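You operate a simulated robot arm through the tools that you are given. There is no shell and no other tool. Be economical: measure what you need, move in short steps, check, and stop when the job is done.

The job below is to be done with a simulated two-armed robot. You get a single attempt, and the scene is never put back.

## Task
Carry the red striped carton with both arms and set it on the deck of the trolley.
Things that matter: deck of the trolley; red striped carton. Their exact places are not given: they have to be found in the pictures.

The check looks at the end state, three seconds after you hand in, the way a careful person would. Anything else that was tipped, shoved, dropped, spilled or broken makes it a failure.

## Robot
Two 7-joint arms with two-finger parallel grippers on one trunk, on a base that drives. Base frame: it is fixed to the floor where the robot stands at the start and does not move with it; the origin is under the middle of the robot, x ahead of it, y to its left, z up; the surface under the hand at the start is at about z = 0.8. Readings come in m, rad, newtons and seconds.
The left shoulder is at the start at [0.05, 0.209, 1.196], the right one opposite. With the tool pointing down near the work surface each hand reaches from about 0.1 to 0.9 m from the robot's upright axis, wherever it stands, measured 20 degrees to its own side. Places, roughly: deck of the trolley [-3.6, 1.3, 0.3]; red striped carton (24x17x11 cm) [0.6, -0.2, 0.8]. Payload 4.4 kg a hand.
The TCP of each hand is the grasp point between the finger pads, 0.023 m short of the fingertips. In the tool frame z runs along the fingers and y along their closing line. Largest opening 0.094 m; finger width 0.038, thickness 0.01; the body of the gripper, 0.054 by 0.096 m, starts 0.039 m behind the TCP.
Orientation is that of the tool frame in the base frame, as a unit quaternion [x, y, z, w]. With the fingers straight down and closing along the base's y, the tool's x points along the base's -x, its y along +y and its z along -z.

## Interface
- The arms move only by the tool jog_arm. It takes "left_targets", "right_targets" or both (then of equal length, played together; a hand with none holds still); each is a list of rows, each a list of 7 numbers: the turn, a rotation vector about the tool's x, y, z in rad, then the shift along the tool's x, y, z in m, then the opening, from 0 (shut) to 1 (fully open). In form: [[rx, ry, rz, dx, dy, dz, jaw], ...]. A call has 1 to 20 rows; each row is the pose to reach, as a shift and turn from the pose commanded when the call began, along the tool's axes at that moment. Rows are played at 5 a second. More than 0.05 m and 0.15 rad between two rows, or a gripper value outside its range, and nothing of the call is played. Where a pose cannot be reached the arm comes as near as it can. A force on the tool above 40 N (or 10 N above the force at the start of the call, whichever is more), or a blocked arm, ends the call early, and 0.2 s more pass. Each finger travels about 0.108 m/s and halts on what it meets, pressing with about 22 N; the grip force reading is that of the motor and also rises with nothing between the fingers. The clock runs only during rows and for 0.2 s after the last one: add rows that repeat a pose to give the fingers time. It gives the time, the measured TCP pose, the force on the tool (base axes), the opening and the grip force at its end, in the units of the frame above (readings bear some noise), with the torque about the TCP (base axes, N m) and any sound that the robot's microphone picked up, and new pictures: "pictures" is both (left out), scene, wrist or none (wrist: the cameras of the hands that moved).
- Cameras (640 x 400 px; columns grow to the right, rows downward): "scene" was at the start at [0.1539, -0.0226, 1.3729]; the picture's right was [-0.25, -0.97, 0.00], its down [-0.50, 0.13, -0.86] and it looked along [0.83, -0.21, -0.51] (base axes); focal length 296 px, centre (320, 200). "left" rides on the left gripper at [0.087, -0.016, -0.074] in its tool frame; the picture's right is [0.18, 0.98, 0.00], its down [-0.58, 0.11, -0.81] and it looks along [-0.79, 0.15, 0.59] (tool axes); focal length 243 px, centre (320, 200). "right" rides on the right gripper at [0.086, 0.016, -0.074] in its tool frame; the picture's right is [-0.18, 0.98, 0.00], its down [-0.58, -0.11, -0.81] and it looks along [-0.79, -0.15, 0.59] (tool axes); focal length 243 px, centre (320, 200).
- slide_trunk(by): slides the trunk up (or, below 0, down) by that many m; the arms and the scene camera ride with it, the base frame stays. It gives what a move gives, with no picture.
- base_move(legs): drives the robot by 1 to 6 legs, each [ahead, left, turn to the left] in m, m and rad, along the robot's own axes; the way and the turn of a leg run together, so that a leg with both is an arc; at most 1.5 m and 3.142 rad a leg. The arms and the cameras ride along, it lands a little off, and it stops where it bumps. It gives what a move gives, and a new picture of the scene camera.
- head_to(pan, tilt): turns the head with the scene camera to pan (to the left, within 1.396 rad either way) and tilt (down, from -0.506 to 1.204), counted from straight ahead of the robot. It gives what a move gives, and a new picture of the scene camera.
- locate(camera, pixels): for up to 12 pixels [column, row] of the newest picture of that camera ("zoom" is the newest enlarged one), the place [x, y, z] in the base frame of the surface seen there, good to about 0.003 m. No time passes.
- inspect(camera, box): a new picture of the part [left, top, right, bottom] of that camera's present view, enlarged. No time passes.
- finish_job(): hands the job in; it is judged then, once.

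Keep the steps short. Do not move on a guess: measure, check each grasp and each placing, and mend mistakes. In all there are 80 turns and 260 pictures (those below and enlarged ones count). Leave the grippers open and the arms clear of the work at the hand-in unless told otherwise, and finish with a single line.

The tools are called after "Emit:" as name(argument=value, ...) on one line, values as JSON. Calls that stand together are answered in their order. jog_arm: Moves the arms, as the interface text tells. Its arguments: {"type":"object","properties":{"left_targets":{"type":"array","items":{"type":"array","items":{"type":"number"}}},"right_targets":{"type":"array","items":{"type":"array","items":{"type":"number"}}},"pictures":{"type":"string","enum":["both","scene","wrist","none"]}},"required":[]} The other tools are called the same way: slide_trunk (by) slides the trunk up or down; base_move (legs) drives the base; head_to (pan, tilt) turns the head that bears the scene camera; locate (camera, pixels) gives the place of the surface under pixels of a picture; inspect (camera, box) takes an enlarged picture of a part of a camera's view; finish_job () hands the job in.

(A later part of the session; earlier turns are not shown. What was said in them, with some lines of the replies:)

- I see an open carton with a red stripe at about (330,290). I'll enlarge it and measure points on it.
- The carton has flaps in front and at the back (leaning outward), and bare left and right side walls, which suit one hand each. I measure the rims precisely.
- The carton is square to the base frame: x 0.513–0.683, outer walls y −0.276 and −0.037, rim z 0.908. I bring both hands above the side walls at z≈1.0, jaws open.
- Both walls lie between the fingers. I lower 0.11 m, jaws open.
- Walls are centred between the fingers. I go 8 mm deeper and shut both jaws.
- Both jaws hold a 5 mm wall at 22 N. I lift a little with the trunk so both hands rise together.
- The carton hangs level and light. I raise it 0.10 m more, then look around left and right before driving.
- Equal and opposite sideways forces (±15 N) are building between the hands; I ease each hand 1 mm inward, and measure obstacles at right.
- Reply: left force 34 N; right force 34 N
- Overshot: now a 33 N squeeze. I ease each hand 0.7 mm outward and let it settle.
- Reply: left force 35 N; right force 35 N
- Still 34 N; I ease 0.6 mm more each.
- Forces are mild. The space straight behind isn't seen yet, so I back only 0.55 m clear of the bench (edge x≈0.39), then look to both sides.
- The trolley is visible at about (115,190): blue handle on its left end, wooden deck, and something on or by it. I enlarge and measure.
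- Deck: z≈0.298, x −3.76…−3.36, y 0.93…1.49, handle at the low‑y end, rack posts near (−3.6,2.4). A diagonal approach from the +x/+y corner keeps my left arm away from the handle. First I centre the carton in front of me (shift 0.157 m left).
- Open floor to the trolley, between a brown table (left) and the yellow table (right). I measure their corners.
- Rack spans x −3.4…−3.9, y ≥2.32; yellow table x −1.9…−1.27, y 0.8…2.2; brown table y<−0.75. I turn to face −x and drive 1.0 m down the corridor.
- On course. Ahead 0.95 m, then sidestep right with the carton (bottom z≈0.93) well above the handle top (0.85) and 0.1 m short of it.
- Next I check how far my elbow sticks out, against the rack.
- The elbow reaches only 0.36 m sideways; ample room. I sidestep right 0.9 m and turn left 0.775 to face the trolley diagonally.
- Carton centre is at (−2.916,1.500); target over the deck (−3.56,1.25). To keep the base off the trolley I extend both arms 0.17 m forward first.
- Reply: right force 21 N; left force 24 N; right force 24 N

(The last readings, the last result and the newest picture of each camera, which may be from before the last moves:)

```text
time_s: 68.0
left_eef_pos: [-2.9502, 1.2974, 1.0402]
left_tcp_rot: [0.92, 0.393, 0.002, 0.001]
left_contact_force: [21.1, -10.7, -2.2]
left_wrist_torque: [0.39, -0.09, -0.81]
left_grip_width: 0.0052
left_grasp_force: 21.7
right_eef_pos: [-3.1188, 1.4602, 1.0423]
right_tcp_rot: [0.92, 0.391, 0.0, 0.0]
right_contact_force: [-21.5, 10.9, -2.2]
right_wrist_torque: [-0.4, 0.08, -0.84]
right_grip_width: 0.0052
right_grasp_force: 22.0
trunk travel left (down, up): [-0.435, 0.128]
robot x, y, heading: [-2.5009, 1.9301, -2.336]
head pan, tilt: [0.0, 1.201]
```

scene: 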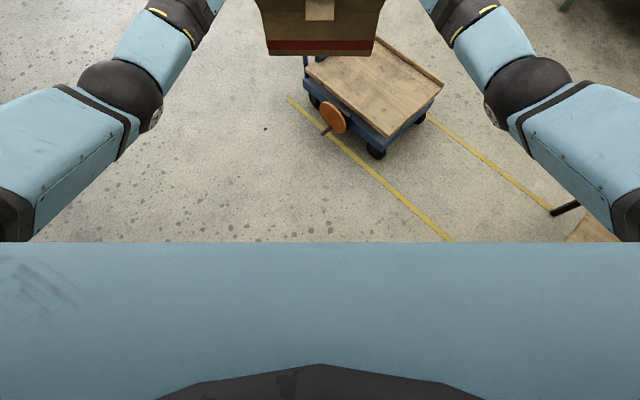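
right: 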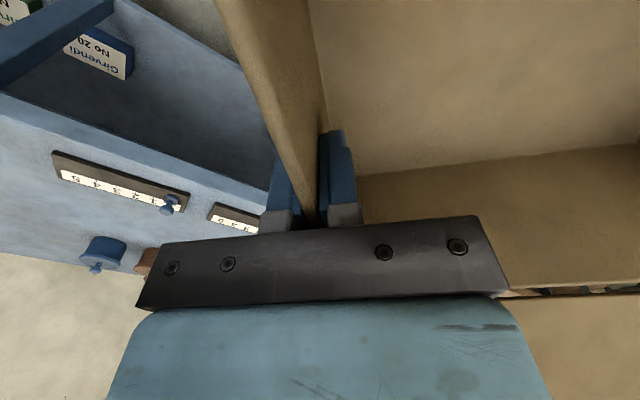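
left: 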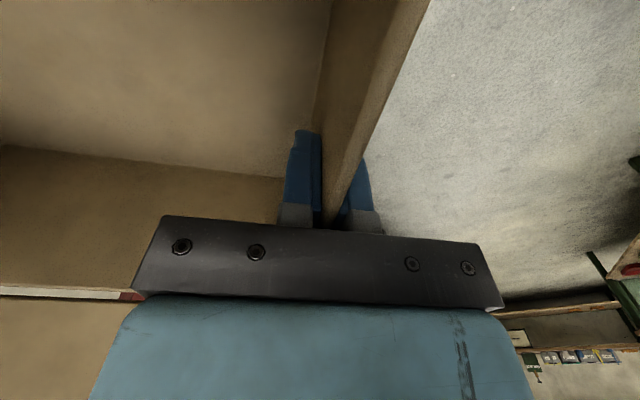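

I see the trolley's deck clearly. I ease the squeeze (≈23 N) by 0.5 mm each and measure the deck corners and where my own body front is.

Emit:
locate(camera="scene", pixels=[[320, 248], [320, 300], [320, 355], [320, 385], [386, 132], [442, 88], [385, 42], [308, 68], [335, 118], [327, 130], [380, 152], [380, 85]])

Emit:
jog_arm(left_targets=[[0, 0, 0, 0, 0.0005, 0, 0], [0, 0, 0, 0, 0.0005, 0, 0], [0, 0, 0, 0, 0.0005, 0, 0]], right_targets=[[0, 0, 0, 0, -0.0005, 0, 0], [0, 0, 0, 0, -0.0005, 0, 0], [0, 0, 0, 0, -0.0005, 0, 0]], pictures="none")

```text
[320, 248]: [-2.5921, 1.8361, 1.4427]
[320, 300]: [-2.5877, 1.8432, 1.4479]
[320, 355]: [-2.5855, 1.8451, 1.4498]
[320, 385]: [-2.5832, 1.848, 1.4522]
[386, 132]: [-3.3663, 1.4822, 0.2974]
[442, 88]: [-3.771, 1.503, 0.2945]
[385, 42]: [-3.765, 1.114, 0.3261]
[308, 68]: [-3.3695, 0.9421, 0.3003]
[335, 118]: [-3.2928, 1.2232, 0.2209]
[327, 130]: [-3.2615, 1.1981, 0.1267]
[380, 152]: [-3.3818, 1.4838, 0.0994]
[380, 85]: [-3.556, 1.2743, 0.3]
```

```text
time_s: 68.8
left_eef_pos: [-2.9484, 1.2961, 1.0398]
left_tcp_rot: [0.92, 0.392, 0.0, 0.0]
left_contact_force: [17.1, -6.1, -4.0]
left_wrist_torque: [-0.08, -0.19, -0.77]
left_grip_width: 0.0049
left_grasp_force: 21.9
right_eef_pos: [-3.1182, 1.4603, 1.0414]
right_tcp_rot: [0.92, 0.391, 0.0, 0.0]
right_contact_force: [-16.3, 6.5, -0.1]
right_wrist_torque: [-0.21, -0.11, -0.84]
right_grip_width: 0.0049
right_grasp_force: 21.6
trunk travel left (down, up): [-0.435, 0.128]
robot x, y, heading: [-2.5003, 1.9306, -2.334]
head pan, tilt: [0.0, 1.201]
```

Deck corners confirmed (x −3.77…−3.365, y 0.94…1.49, z 0.299). I sidestep right 0.283 m, then creep ahead 0.3 m and check.

Emit:
base_move(legs=[[0, -0.283, 0], [0.3, 0, 0]])

```text
time_s: 73.5
left_eef_pos: [-3.3623, 1.2815, 1.0396]
left_tcp_rot: [0.92, 0.392, 0.001, 0.0]
left_contact_force: [5.9, 3.7, -3.6]
left_wrist_torque: [-0.08, -0.18, -0.8]
left_grip_width: 0.005
left_grasp_force: 22.2
right_eef_pos: [-3.5303, 1.447, 1.0415]
right_tcp_rot: [0.92, 0.391, 0.0, 0.0]
right_contact_force: [-6.9, -3.5, 0.2]
right_wrist_torque: [-0.18, -0.09, -0.82]
right_grip_width: 0.0049
right_grasp_force: 22.5
trunk travel left (down, up): [-0.435, 0.128]
robot x, y, heading: [-2.9104, 1.9147, -2.339]
head pan, tilt: [0.0, 1.201]
```

scene: 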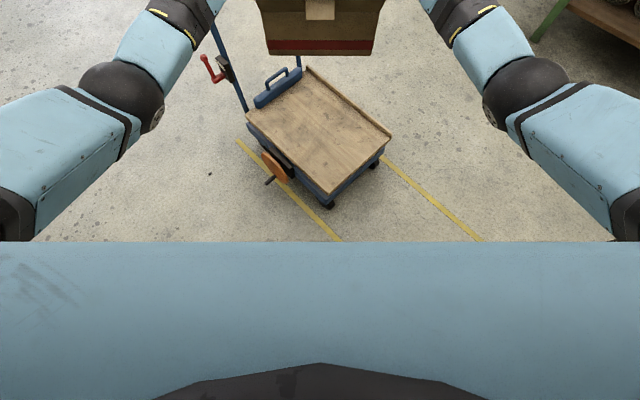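

Alignment is good sideways; 0.165 m ahead remains. I drive it.

Emit:
base_move(legs=[[0.165, 0, 0]])

```text
time_s: 74.9
left_eef_pos: [-3.4764, 1.1635, 1.0402]
left_tcp_rot: [0.921, 0.39, 0.001, -0.001]
left_contact_force: [5.4, 5.1, -3.0]
left_wrist_torque: [-0.12, 0.04, -0.84]
left_grip_width: 0.0044
left_grasp_force: 22.0
right_eef_pos: [-3.6456, 1.3272, 1.0412]
right_tcp_rot: [0.92, 0.391, 0.0, 0.0]
right_contact_force: [-4.8, -6.4, -1.1]
right_wrist_torque: [0.0, -0.15, -0.83]
right_grip_width: 0.0048
right_grasp_force: 22.0
trunk travel left (down, up): [-0.435, 0.128]
robot x, y, heading: [-3.0213, 1.8004, -2.342]
head pan, tilt: [0.0, 1.201]
```

scene: 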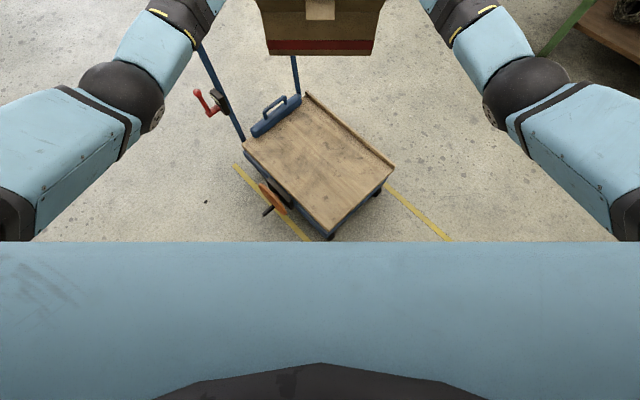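

Carton centre at (−3.561,1.245), as planned, and the trolley hasn't moved. I lower the trunk in two stages, watching.

Emit:
slide_trunk(by=-0.2)

Emit:
head_to(pan=0, tilt=0.9)

```text
time_s: 77.1
left_eef_pos: [-3.4761, 1.1633, 0.8391]
left_tcp_rot: [0.92, 0.391, 0.001, -0.001]
left_contact_force: [3.7, 3.0, -1.6]
left_wrist_torque: [0.0, 0.0, -0.7]
left_grip_width: 0.0048
left_grasp_force: 22.0
right_eef_pos: [-3.6457, 1.3282, 0.8416]
right_tcp_rot: [0.92, 0.391, 0.0, 0.0]
right_contact_force: [-2.9, -3.6, -2.0]
right_wrist_torque: [-0.03, 0.07, -0.53]
right_grip_width: 0.0048
right_grasp_force: 22.1
trunk travel left (down, up): [-0.235, 0.328]
robot x, y, heading: [-3.0253, 1.8001, -2.337]
head pan, tilt: [0.0, 1.201]
```

```text
time_s: 77.9
left_eef_pos: [-3.476, 1.1637, 0.8403]
left_tcp_rot: [0.92, 0.391, 0.001, 0.0]
left_contact_force: [3.7, 4.5, -1.9]
left_wrist_torque: [0.14, -0.08, -0.71]
left_grip_width: 0.0051
left_grasp_force: 22.6
right_eef_pos: [-3.6448, 1.3264, 0.8403]
right_tcp_rot: [0.92, 0.391, 0.001, 0.0]
right_contact_force: [-2.9, -3.9, -1.9]
right_wrist_torque: [-0.13, 0.13, -0.56]
right_grip_width: 0.0051
right_grasp_force: 22.0
trunk travel left (down, up): [-0.235, 0.328]
robot x, y, heading: [-3.025, 1.798, -2.339]
head pan, tilt: [0.0, 0.901]
```

scene: 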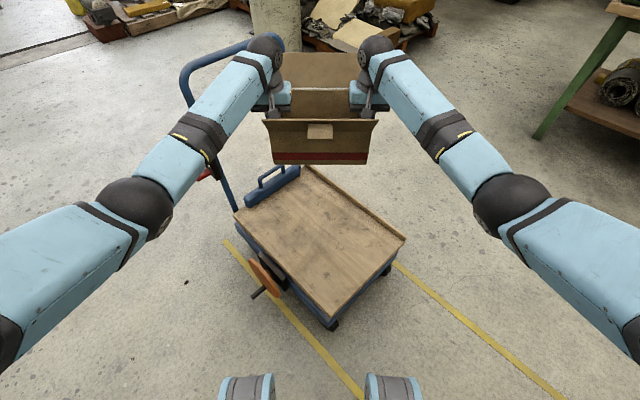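

Emit:
locate(camera="scene", pixels=[[203, 175], [185, 75], [235, 45], [222, 180], [140, 205], [215, 140], [245, 390], [395, 390], [330, 318], [240, 225], [318, 165], [318, 190]])

Emit:
inspect(camera="scene", box=[160, 20, 440, 220])

```text
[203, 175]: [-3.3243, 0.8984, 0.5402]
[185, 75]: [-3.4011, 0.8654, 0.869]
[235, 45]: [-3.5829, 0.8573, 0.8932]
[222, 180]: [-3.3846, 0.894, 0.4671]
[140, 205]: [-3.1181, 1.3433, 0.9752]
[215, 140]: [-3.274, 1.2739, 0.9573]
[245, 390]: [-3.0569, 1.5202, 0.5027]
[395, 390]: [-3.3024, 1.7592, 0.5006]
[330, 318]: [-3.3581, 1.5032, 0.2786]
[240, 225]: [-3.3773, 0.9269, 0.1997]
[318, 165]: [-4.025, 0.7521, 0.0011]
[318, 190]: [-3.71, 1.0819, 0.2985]
```

```text
2.00 times, centred on (300, 120) of scene
```

zoom: 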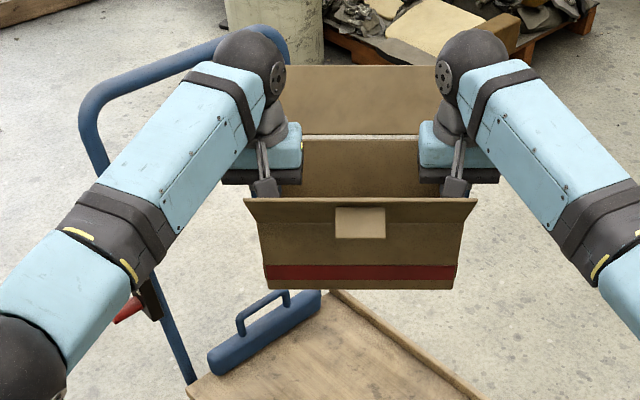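

Handle (y≈0.86–0.9) is well clear of the left arm (≥0.3 m). I lower the trunk the rest of the way (−0.23): carton bottom then ≈0.53.

Emit:
slide_trunk(by=-0.23)

Emit:
inspect(camera="scene", box=[0, 0, 640, 400])

```text
time_s: 80.3
left_eef_pos: [-3.4753, 1.1643, 0.6098]
left_tcp_rot: [0.92, 0.391, 0.001, -0.001]
left_contact_force: [4.7, 3.5, -3.0]
left_wrist_torque: [-0.04, -0.04, -0.76]
left_grip_width: 0.005
left_grasp_force: 21.7
right_eef_pos: [-3.6449, 1.3277, 0.6121]
right_tcp_rot: [0.92, 0.391, 0.0, 0.001]
right_contact_force: [-4.9, -4.1, -1.3]
right_wrist_torque: [-0.01, -0.01, -0.59]
right_grip_width: 0.0049
right_grasp_force: 22.4
trunk travel left (down, up): [-0.005, 0.558]
robot x, y, heading: [-3.0249, 1.8012, -2.337]
head pan, tilt: [0.0, 0.901]
```

```text
1.00 times, centred on (320, 200) of scene (not enlarged: the box is as wide or as high as the picture)
```

zoom: 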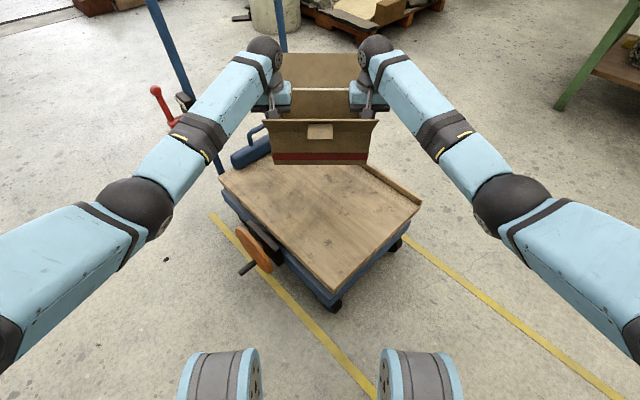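

All clear. I lower both arms 0.20 m together (carton bottom ≈0.33).

Emit:
jog_arm(left_targets=[[0, 0, 0, 0, 0, 0.02, 0], [0, 0, 0, 0, 0, 0.04, 0], [0, 0, 0, 0, 0, 0.06, 0], [0, 0, 0, 0, 0, 0.08, 0], [0, 0, 0, 0, 0, 0.1, 0], [0, 0, 0, 0, 0, 0.12, 0], [0, 0, 0, 0, 0, 0.14, 0], [0, 0, 0, 0, 0, 0.16, 0], [0, 0, 0, 0, 0, 0.18, 0], [0, 0, 0, 0, 0, 0.2, 0], [0, 0, 0, 0, 0, 0.2, 0]], right_targets=[[0, 0, 0, 0, 0, 0.02, 0], [0, 0, 0, 0, 0, 0.04, 0], [0, 0, 0, 0, 0, 0.06, 0], [0, 0, 0, 0, 0, 0.08, 0], [0, 0, 0, 0, 0, 0.1, 0], [0, 0, 0, 0, 0, 0.12, 0], [0, 0, 0, 0, 0, 0.14, 0], [0, 0, 0, 0, 0, 0.16, 0], [0, 0, 0, 0, 0, 0.18, 0], [0, 0, 0, 0, 0, 0.2, 0], [0, 0, 0, 0, 0, 0.2, 0]])

```text
time_s: 82.7
left_eef_pos: [-3.4754, 1.1646, 0.4094]
left_tcp_rot: [0.921, 0.391, 0.001, -0.001]
left_contact_force: [-1.2, 2.5, 1.5]
left_wrist_torque: [0.86, -0.34, 0.04]
left_grip_width: 0.0049
left_grasp_force: 22.0
right_eef_pos: [-3.6438, 1.3278, 0.4112]
right_tcp_rot: [0.92, 0.391, 0.0, 0.0]
right_contact_force: [1.5, -1.3, -5.8]
right_wrist_torque: [-0.25, 0.92, -0.16]
right_grip_width: 0.0046
right_grasp_force: 21.9
trunk travel left (down, up): [-0.005, 0.558]
robot x, y, heading: [-3.0256, 1.8008, -2.343]
head pan, tilt: [0.0, 0.901]
```

scene: 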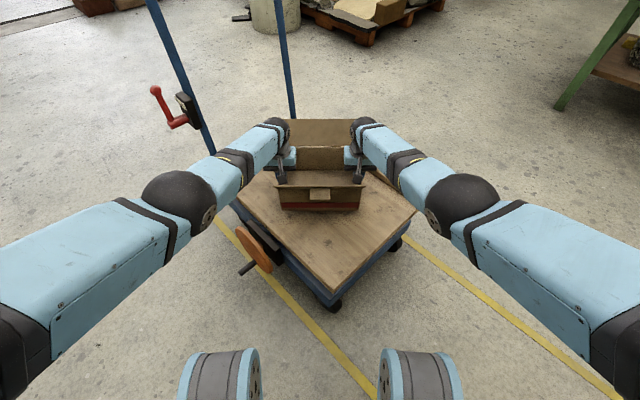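
right: 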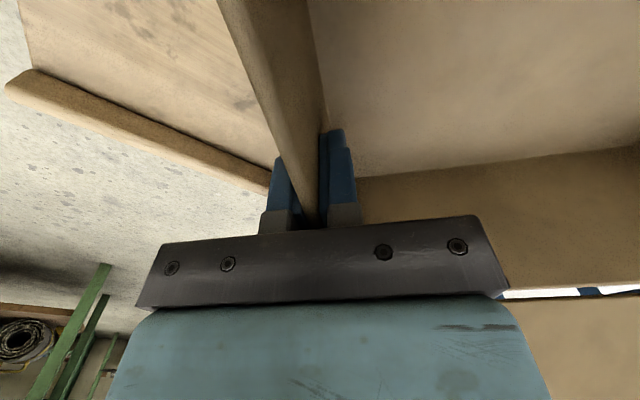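
left: 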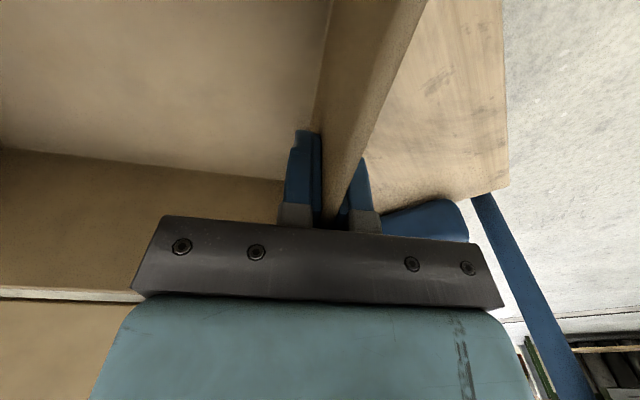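

Carton is ~3 cm above the deck, inside the lip and edges. I lower slowly in 4 mm steps until it bears.

Emit:
jog_arm(left_targets=[[0, 0, 0, 0, 0, 0.005, 0], [0, 0, 0, 0, 0, 0.01, 0], [0, 0, 0, 0, 0, 0.015, 0], [0, 0, 0, 0, 0, 0.019, 0], [0, 0, 0, 0, 0, 0.022, 0], [0, 0, 0, 0, 0, 0.025, 0], [0, 0, 0, 0, 0, 0.028, 0], [0, 0, 0, 0, 0, 0.0295, 0], [0, 0, 0, 0, 0, 0.0295, 0]], right_targets=[[0, 0, 0, 0, 0, 0.005, 0], [0, 0, 0, 0, 0, 0.01, 0], [0, 0, 0, 0, 0, 0.015, 0], [0, 0, 0, 0, 0, 0.019, 0], [0, 0, 0, 0, 0, 0.022, 0], [0, 0, 0, 0, 0, 0.025, 0], [0, 0, 0, 0, 0, 0.028, 0], [0, 0, 0, 0, 0, 0.0295, 0], [0, 0, 0, 0, 0, 0.0295, 0]], pictures="scene")

Emit:
inspect(camera="scene", box=[220, 100, 430, 240])

```text
time_s: 84.7
left_eef_pos: [-3.4694, 1.1721, 0.3871]
left_tcp_rot: [0.921, 0.389, 0.001, -0.001]
left_contact_force: [-17.7, 19.6, -3.7]
left_wrist_torque: [-0.93, -0.25, 0.0]
left_grip_width: 0.005
left_grasp_force: 22.6
left hand out of reach, approached as far as the arm can: row 3, 4, 5, 6, 7, 8, 9
right_eef_pos: [-3.6369, 1.3339, 0.3887]
right_tcp_rot: [0.921, 0.39, 0.0, 0.002]
right_contact_force: [17.3, -20.4, 0.1]
right_wrist_torque: [0.52, -0.21, -0.54]
right_grip_width: 0.005
right_grasp_force: 21.8
right hand out of reach, approached as far as the arm can: row 3, 4, 5, 6, 7, 8, 9
trunk travel left (down, up): [-0.005, 0.558]
robot x, y, heading: [-3.0228, 1.8001, -2.342]
head pan, tilt: [0.0, 0.901]
```

scene: 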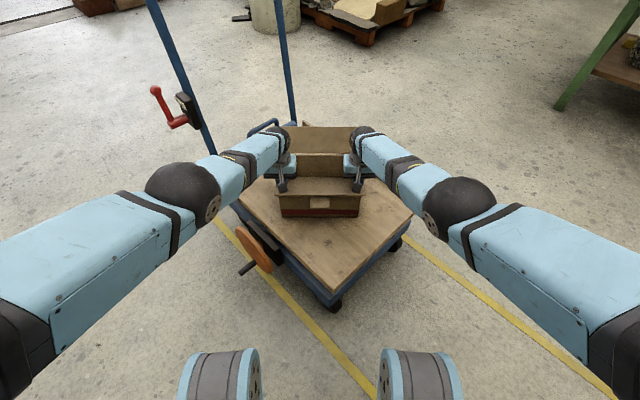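

```text
2.86 times, centred on (325, 170) of scene
```

zoom: 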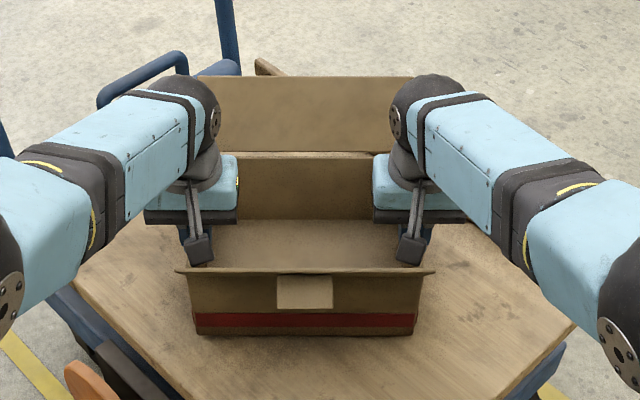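

The arms are at their reach limit ~1 cm above the deck. The floor is visible to within 0.25 m of my axis, so there's room: I raise 2 cm, pull the arms in 6 cm, and then drive 6 cm ahead.

Emit:
jog_arm(left_targets=[[0, 0, 0, 0.004, 0, -0.01, 0], [0, 0, 0, 0.008, 0, -0.02, 0], [0, 0, 0, 0.02, 0, -0.02, 0], [0, 0, 0, 0.035, 0, -0.02, 0], [0, 0, 0, 0.05, 0, -0.02, 0], [0, 0, 0, 0.06, 0, -0.02, 0], [0, 0, 0, 0.06, 0, -0.02, 0], [0, 0, 0, 0.06, 0, -0.02, 0]], right_targets=[[0, 0, 0, 0.004, 0, -0.01, 0], [0, 0, 0, 0.008, 0, -0.02, 0], [0, 0, 0, 0.02, 0, -0.02, 0], [0, 0, 0, 0.035, 0, -0.02, 0], [0, 0, 0, 0.05, 0, -0.02, 0], [0, 0, 0, 0.06, 0, -0.02, 0], [0, 0, 0, 0.06, 0, -0.02, 0], [0, 0, 0, 0.06, 0, -0.02, 0]], pictures="scene")

```text
time_s: 86.5
left_eef_pos: [-3.4753, 1.1784, 0.3878]
left_tcp_rot: [0.921, 0.391, 0.002, -0.003]
left_contact_force: [-8.6, 28.6, 11.8]
left_wrist_torque: [0.79, 0.88, -0.92]
left_grip_width: 0.0182
left_grasp_force: 22.3
left hand out of reach, approached as far as the arm can: row 1, 2, 3, 4, 5, 6, 7, 8
right_eef_pos: [-3.6009, 1.3749, 0.4132]
right_tcp_rot: [0.92, 0.391, -0.004, 0.0]
right_contact_force: [8.7, -29.1, -15.7]
right_wrist_torque: [1.06, 0.62, -0.97]
right_grip_width: 0.0179
right_grasp_force: 21.9
trunk travel left (down, up): [-0.005, 0.558]
robot x, y, heading: [-3.0243, 1.8005, -2.341]
head pan, tilt: [0.0, 0.901]
```

scene: 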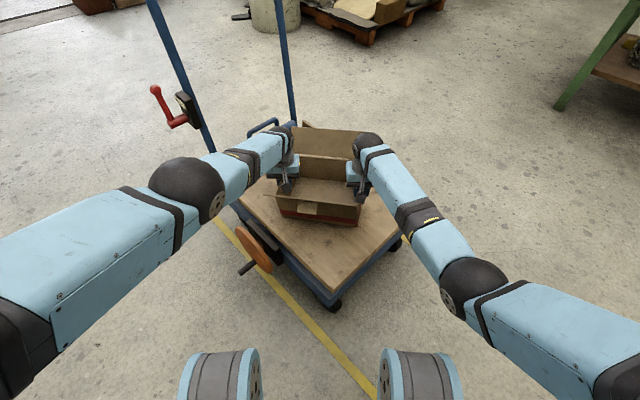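

The right arm followed but the left one stuck, twisting the carton in the grips (openings 18 mm). I bring the right hand back to match the left before anything else.

Emit:
jog_arm(right_targets=[[0, 0, 0, -0.01, -0.001, 0.004, 0], [0, 0, 0, -0.02, -0.002, 0.008, 0], [0, 0, 0, -0.03, -0.003, 0.012, 0], [0, 0, 0, -0.04, -0.004, 0.016, 0], [0, 0, 0, -0.05, -0.005, 0.02, 0], [0, 0, 0, -0.05, -0.005, 0.02, 0], [0, 0, 0, -0.05, -0.005, 0.02, 0]])

```text
time_s: 88.1
left_eef_pos: [-3.4722, 1.1775, 0.3883]
left_tcp_rot: [0.92, 0.391, 0.002, -0.001]
left_contact_force: [-3.9, 14.9, -11.8]
left_wrist_torque: [-0.26, -1.35, -0.85]
left_grip_width: 0.0056
left_grasp_force: 22.4
right_eef_pos: [-3.6359, 1.3449, 0.3883]
right_tcp_rot: [0.921, 0.39, -0.001, 0.0]
right_contact_force: [4.1, -14.5, 7.8]
right_wrist_torque: [-1.22, -0.22, -0.9]
right_grip_width: 0.0056
right_grasp_force: 21.9
trunk travel left (down, up): [-0.005, 0.558]
robot x, y, heading: [-3.0285, 1.8003, -2.34]
head pan, tilt: [0.0, 0.901]
```

scene: 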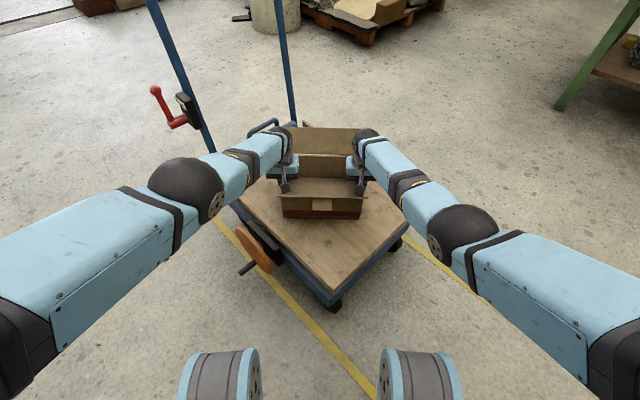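
right: 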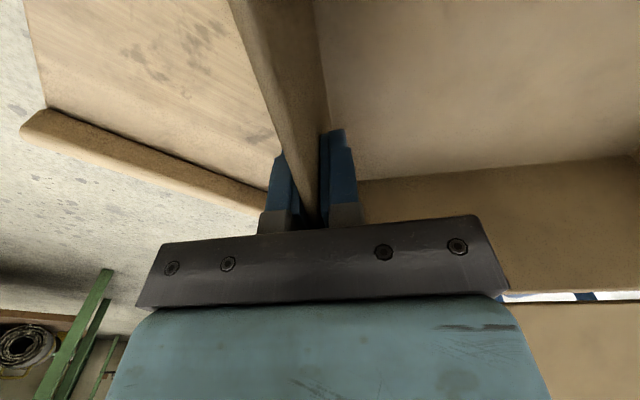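

Grips are square again. The carton is only about 8 mm above the deck; I use the last 5 mm of trunk travel and measure the gap.

Emit:
slide_trunk(by=-0.005)

Emit:
inspect(camera="scene", box=[260, 150, 380, 230])

Emit:
locate(camera="zoom", pixels=[[130, 350], [320, 352], [525, 355], [130, 372], [320, 376], [525, 378], [130, 338], [320, 340], [525, 345], [100, 240], [580, 250]])

```text
time_s: 88.7
left_eef_pos: [-3.4723, 1.1765, 0.3866]
left_tcp_rot: [0.92, 0.391, 0.001, 0.0]
left_contact_force: [-0.8, 11.2, -11.2]
left_wrist_torque: [-0.22, -1.3, -0.77]
left_grip_width: 0.0058
left_grasp_force: 21.7
right_eef_pos: [-3.6363, 1.3453, 0.3864]
right_tcp_rot: [0.92, 0.391, -0.002, 0.001]
right_contact_force: [5.1, -10.1, 19.5]
right_wrist_torque: [-0.33, -1.08, -0.81]
right_grip_width: 0.0059
right_grasp_force: 21.6
trunk travel left (down, up): [0.0, 0.563]
robot x, y, heading: [-3.0232, 1.8004, -2.336]
head pan, tilt: [0.0, 0.901]
```

```text
5.00 times, centred on (320, 190) of scene
```

zoom: 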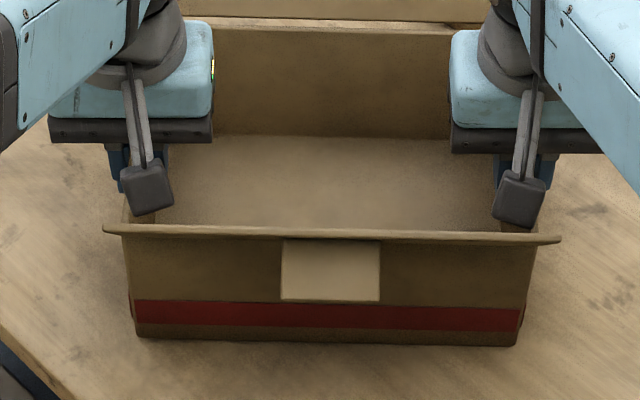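

```text
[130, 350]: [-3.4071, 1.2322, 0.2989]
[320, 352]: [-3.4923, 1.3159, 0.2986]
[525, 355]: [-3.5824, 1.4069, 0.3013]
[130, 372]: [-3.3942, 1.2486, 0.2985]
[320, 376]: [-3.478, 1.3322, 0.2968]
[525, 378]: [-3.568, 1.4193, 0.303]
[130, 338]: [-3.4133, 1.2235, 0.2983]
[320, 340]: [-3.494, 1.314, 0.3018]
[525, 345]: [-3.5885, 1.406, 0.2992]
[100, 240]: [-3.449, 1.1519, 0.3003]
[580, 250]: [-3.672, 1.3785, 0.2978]
```

The deck now carries the carton (net +8 N upward on hands, bottom edge reads z≈0.300). I open both jaws gradually with the hands still.

Emit:
jog_arm(left_targets=[[0, 0, 0, 0, 0, 0, 0.15], [0, 0, 0, 0, 0, 0, 0.3], [0, 0, 0, 0, 0, 0, 0.5], [0, 0, 0, 0, 0, 0, 0.7], [0, 0, 0, 0, 0, 0, 0.85], [0, 0, 0, 0, 0, 0, 0.85]], right_targets=[[0, 0, 0, 0, 0, 0, 0.15], [0, 0, 0, 0, 0, 0, 0.3], [0, 0, 0, 0, 0, 0, 0.5], [0, 0, 0, 0, 0, 0, 0.7], [0, 0, 0, 0, 0, 0, 0.85], [0, 0, 0, 0, 0, 0, 0.85]])

```text
time_s: 90.0
left_eef_pos: [-3.4729, 1.1762, 0.3845]
left_tcp_rot: [0.921, 0.391, 0.001, 0.0]
left_contact_force: [-0.9, -1.4, 1.4]
left_wrist_torque: [0.2, -0.13, -0.04]
left_grip_width: 0.0796
left_grasp_force: 0.1
right_eef_pos: [-3.6365, 1.346, 0.3827]
right_tcp_rot: [0.92, 0.391, 0.0, 0.001]
right_contact_force: [0.3, -0.4, -0.4]
right_wrist_torque: [-0.03, 0.0, 0.0]
right_grip_width: 0.0798
right_grasp_force: 0.0
trunk travel left (down, up): [0.0, 0.563]
robot x, y, heading: [-3.0231, 1.7992, -2.341]
head pan, tilt: [0.0, 0.901]
```

scene: 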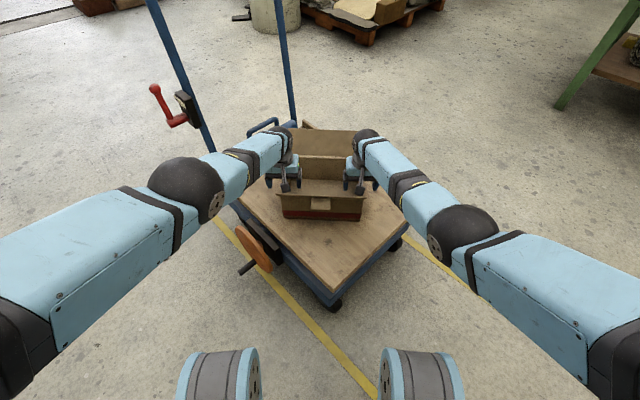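
right: 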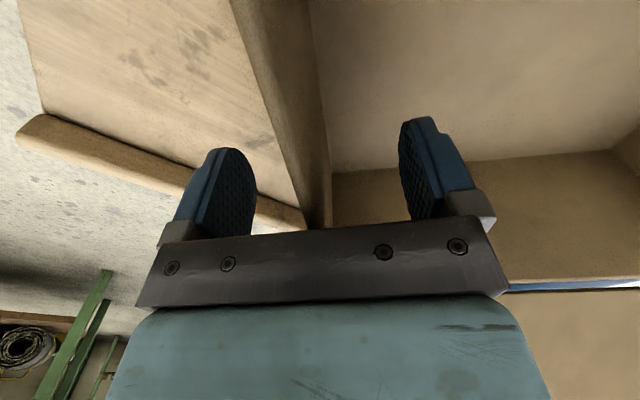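
left: 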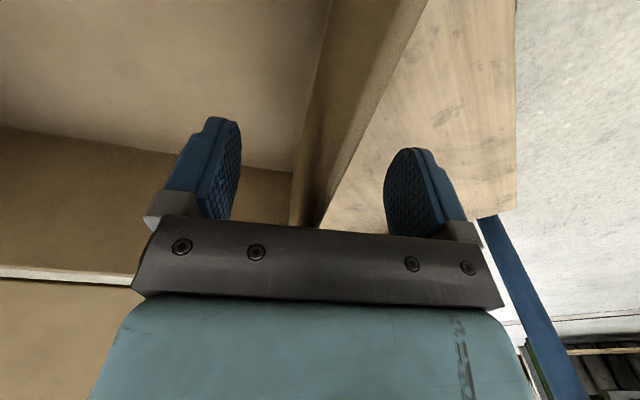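

Both hands are free and the walls are between open fingers. I rise straight up by the trunk, then check.

Emit:
slide_trunk(by=0.3)

Emit:
inspect(camera="scene", box=[0, 0, 640, 400])

```text
time_s: 93.0
left_eef_pos: [-3.4724, 1.1769, 0.6856]
left_tcp_rot: [0.921, 0.391, 0.001, 0.0]
left_contact_force: [0.2, -0.7, -1.0]
left_wrist_torque: [0.01, 0.0, -0.02]
left_grip_width: 0.0798
left_grasp_force: 0.0
right_eef_pos: [-3.6372, 1.3454, 0.6828]
right_tcp_rot: [0.921, 0.39, 0.0, 0.0]
right_contact_force: [0.4, -0.3, -0.2]
right_wrist_torque: [0.04, -0.01, -0.02]
right_grip_width: 0.0801
right_grasp_force: 0.0
trunk travel left (down, up): [-0.3, 0.263]
robot x, y, heading: [-3.0245, 1.7972, -2.336]
head pan, tilt: [0.0, 0.901]
```

```text
1.00 times, centred on (320, 200) of scene (not enlarged: the box is as wide or as high as the picture)
```

zoom: 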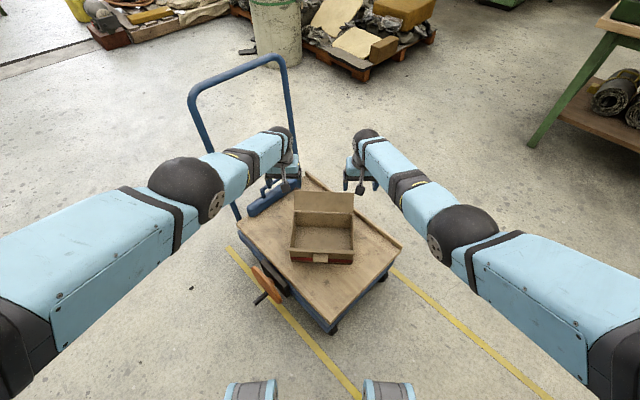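

The carton sits flat on the deck. I rise a little more and back off 0.5 m along the way I came.

Emit:
slide_trunk(by=0.15)

Emit:
base_move(legs=[[-0.5, 0, 0]])

Emit:
inspect(camera="scene", box=[180, 0, 480, 200])

```text
time_s: 94.8
left_eef_pos: [-3.4727, 1.1759, 0.8351]
left_tcp_rot: [0.92, 0.391, 0.001, 0.0]
left_contact_force: [-0.6, 0.0, 0.2]
left_wrist_torque: [0.01, 0.01, -0.02]
left_grip_width: 0.08
left_grasp_force: 0.1
right_eef_pos: [-3.6362, 1.3469, 0.8337]
right_tcp_rot: [0.92, 0.391, -0.001, 0.0]
right_contact_force: [1.1, 0.3, 0.5]
right_wrist_torque: [0.01, 0.0, 0.0]
right_grip_width: 0.0798
right_grasp_force: 0.0
trunk travel left (down, up): [-0.45, 0.113]
robot x, y, heading: [-3.0248, 1.8017, -2.337]
head pan, tilt: [0.0, 0.901]
```

```text
time_s: 97.7
left_eef_pos: [-3.1334, 1.5301, 0.8355]
left_tcp_rot: [0.921, 0.389, 0.001, 0.0]
left_contact_force: [0.3, 0.6, 0.0]
left_wrist_torque: [0.0, -0.02, -0.01]
left_grip_width: 0.08
left_grasp_force: 0.0
right_eef_pos: [-3.2958, 1.7004, 0.8333]
right_tcp_rot: [0.921, 0.389, 0.0, -0.001]
right_contact_force: [0.8, -0.6, -0.8]
right_wrist_torque: [0.01, 0.0, 0.0]
right_grip_width: 0.0801
right_grasp_force: 0.0
trunk travel left (down, up): [-0.45, 0.113]
robot x, y, heading: [-2.6832, 2.1497, -2.34]
head pan, tilt: [0.0, 0.901]
```

scene: 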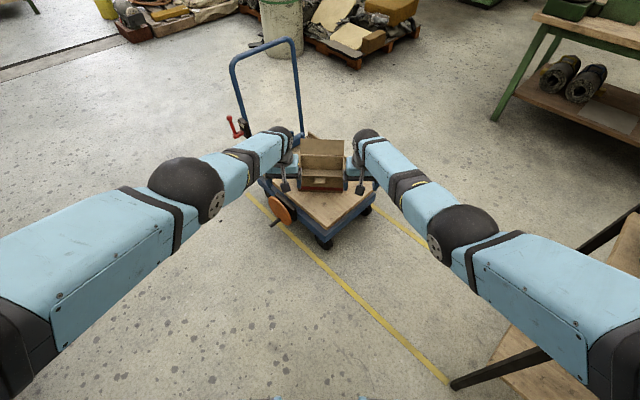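

```text
2.00 times, centred on (330, 100) of scene
```

zoom: 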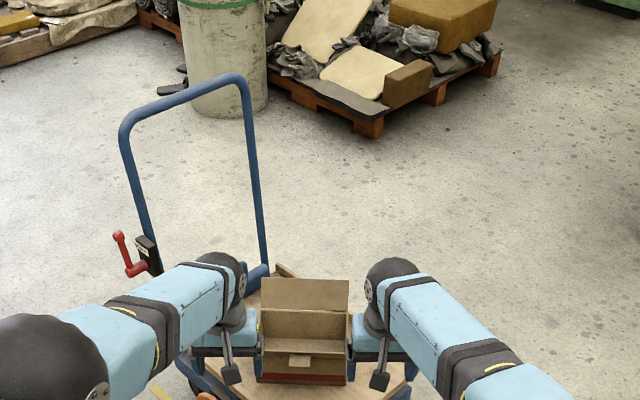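

The carton rests on the deck with the hands well clear. A last check of carton height and trolley position.

Emit:
locate(camera="scene", pixels=[[304, 188], [341, 189], [323, 194], [327, 233], [371, 195], [320, 172], [265, 178]])

```text
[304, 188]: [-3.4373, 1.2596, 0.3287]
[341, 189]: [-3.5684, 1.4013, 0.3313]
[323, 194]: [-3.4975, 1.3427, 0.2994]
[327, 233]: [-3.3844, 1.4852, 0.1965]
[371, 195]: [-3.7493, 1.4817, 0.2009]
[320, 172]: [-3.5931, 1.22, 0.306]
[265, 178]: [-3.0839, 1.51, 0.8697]
```

The carton's inner floor reads z≈0.306 on a deck at 0.299, so it is flat, inside the deck edges, and the trolley hasn't moved. I hand in.

Emit:
finish_job()

```text
The job is handed in.
```

The red striped carton is on the trolley deck, sitting flat and inside its edges; both grippers are open and clear, and nothing else was touched.
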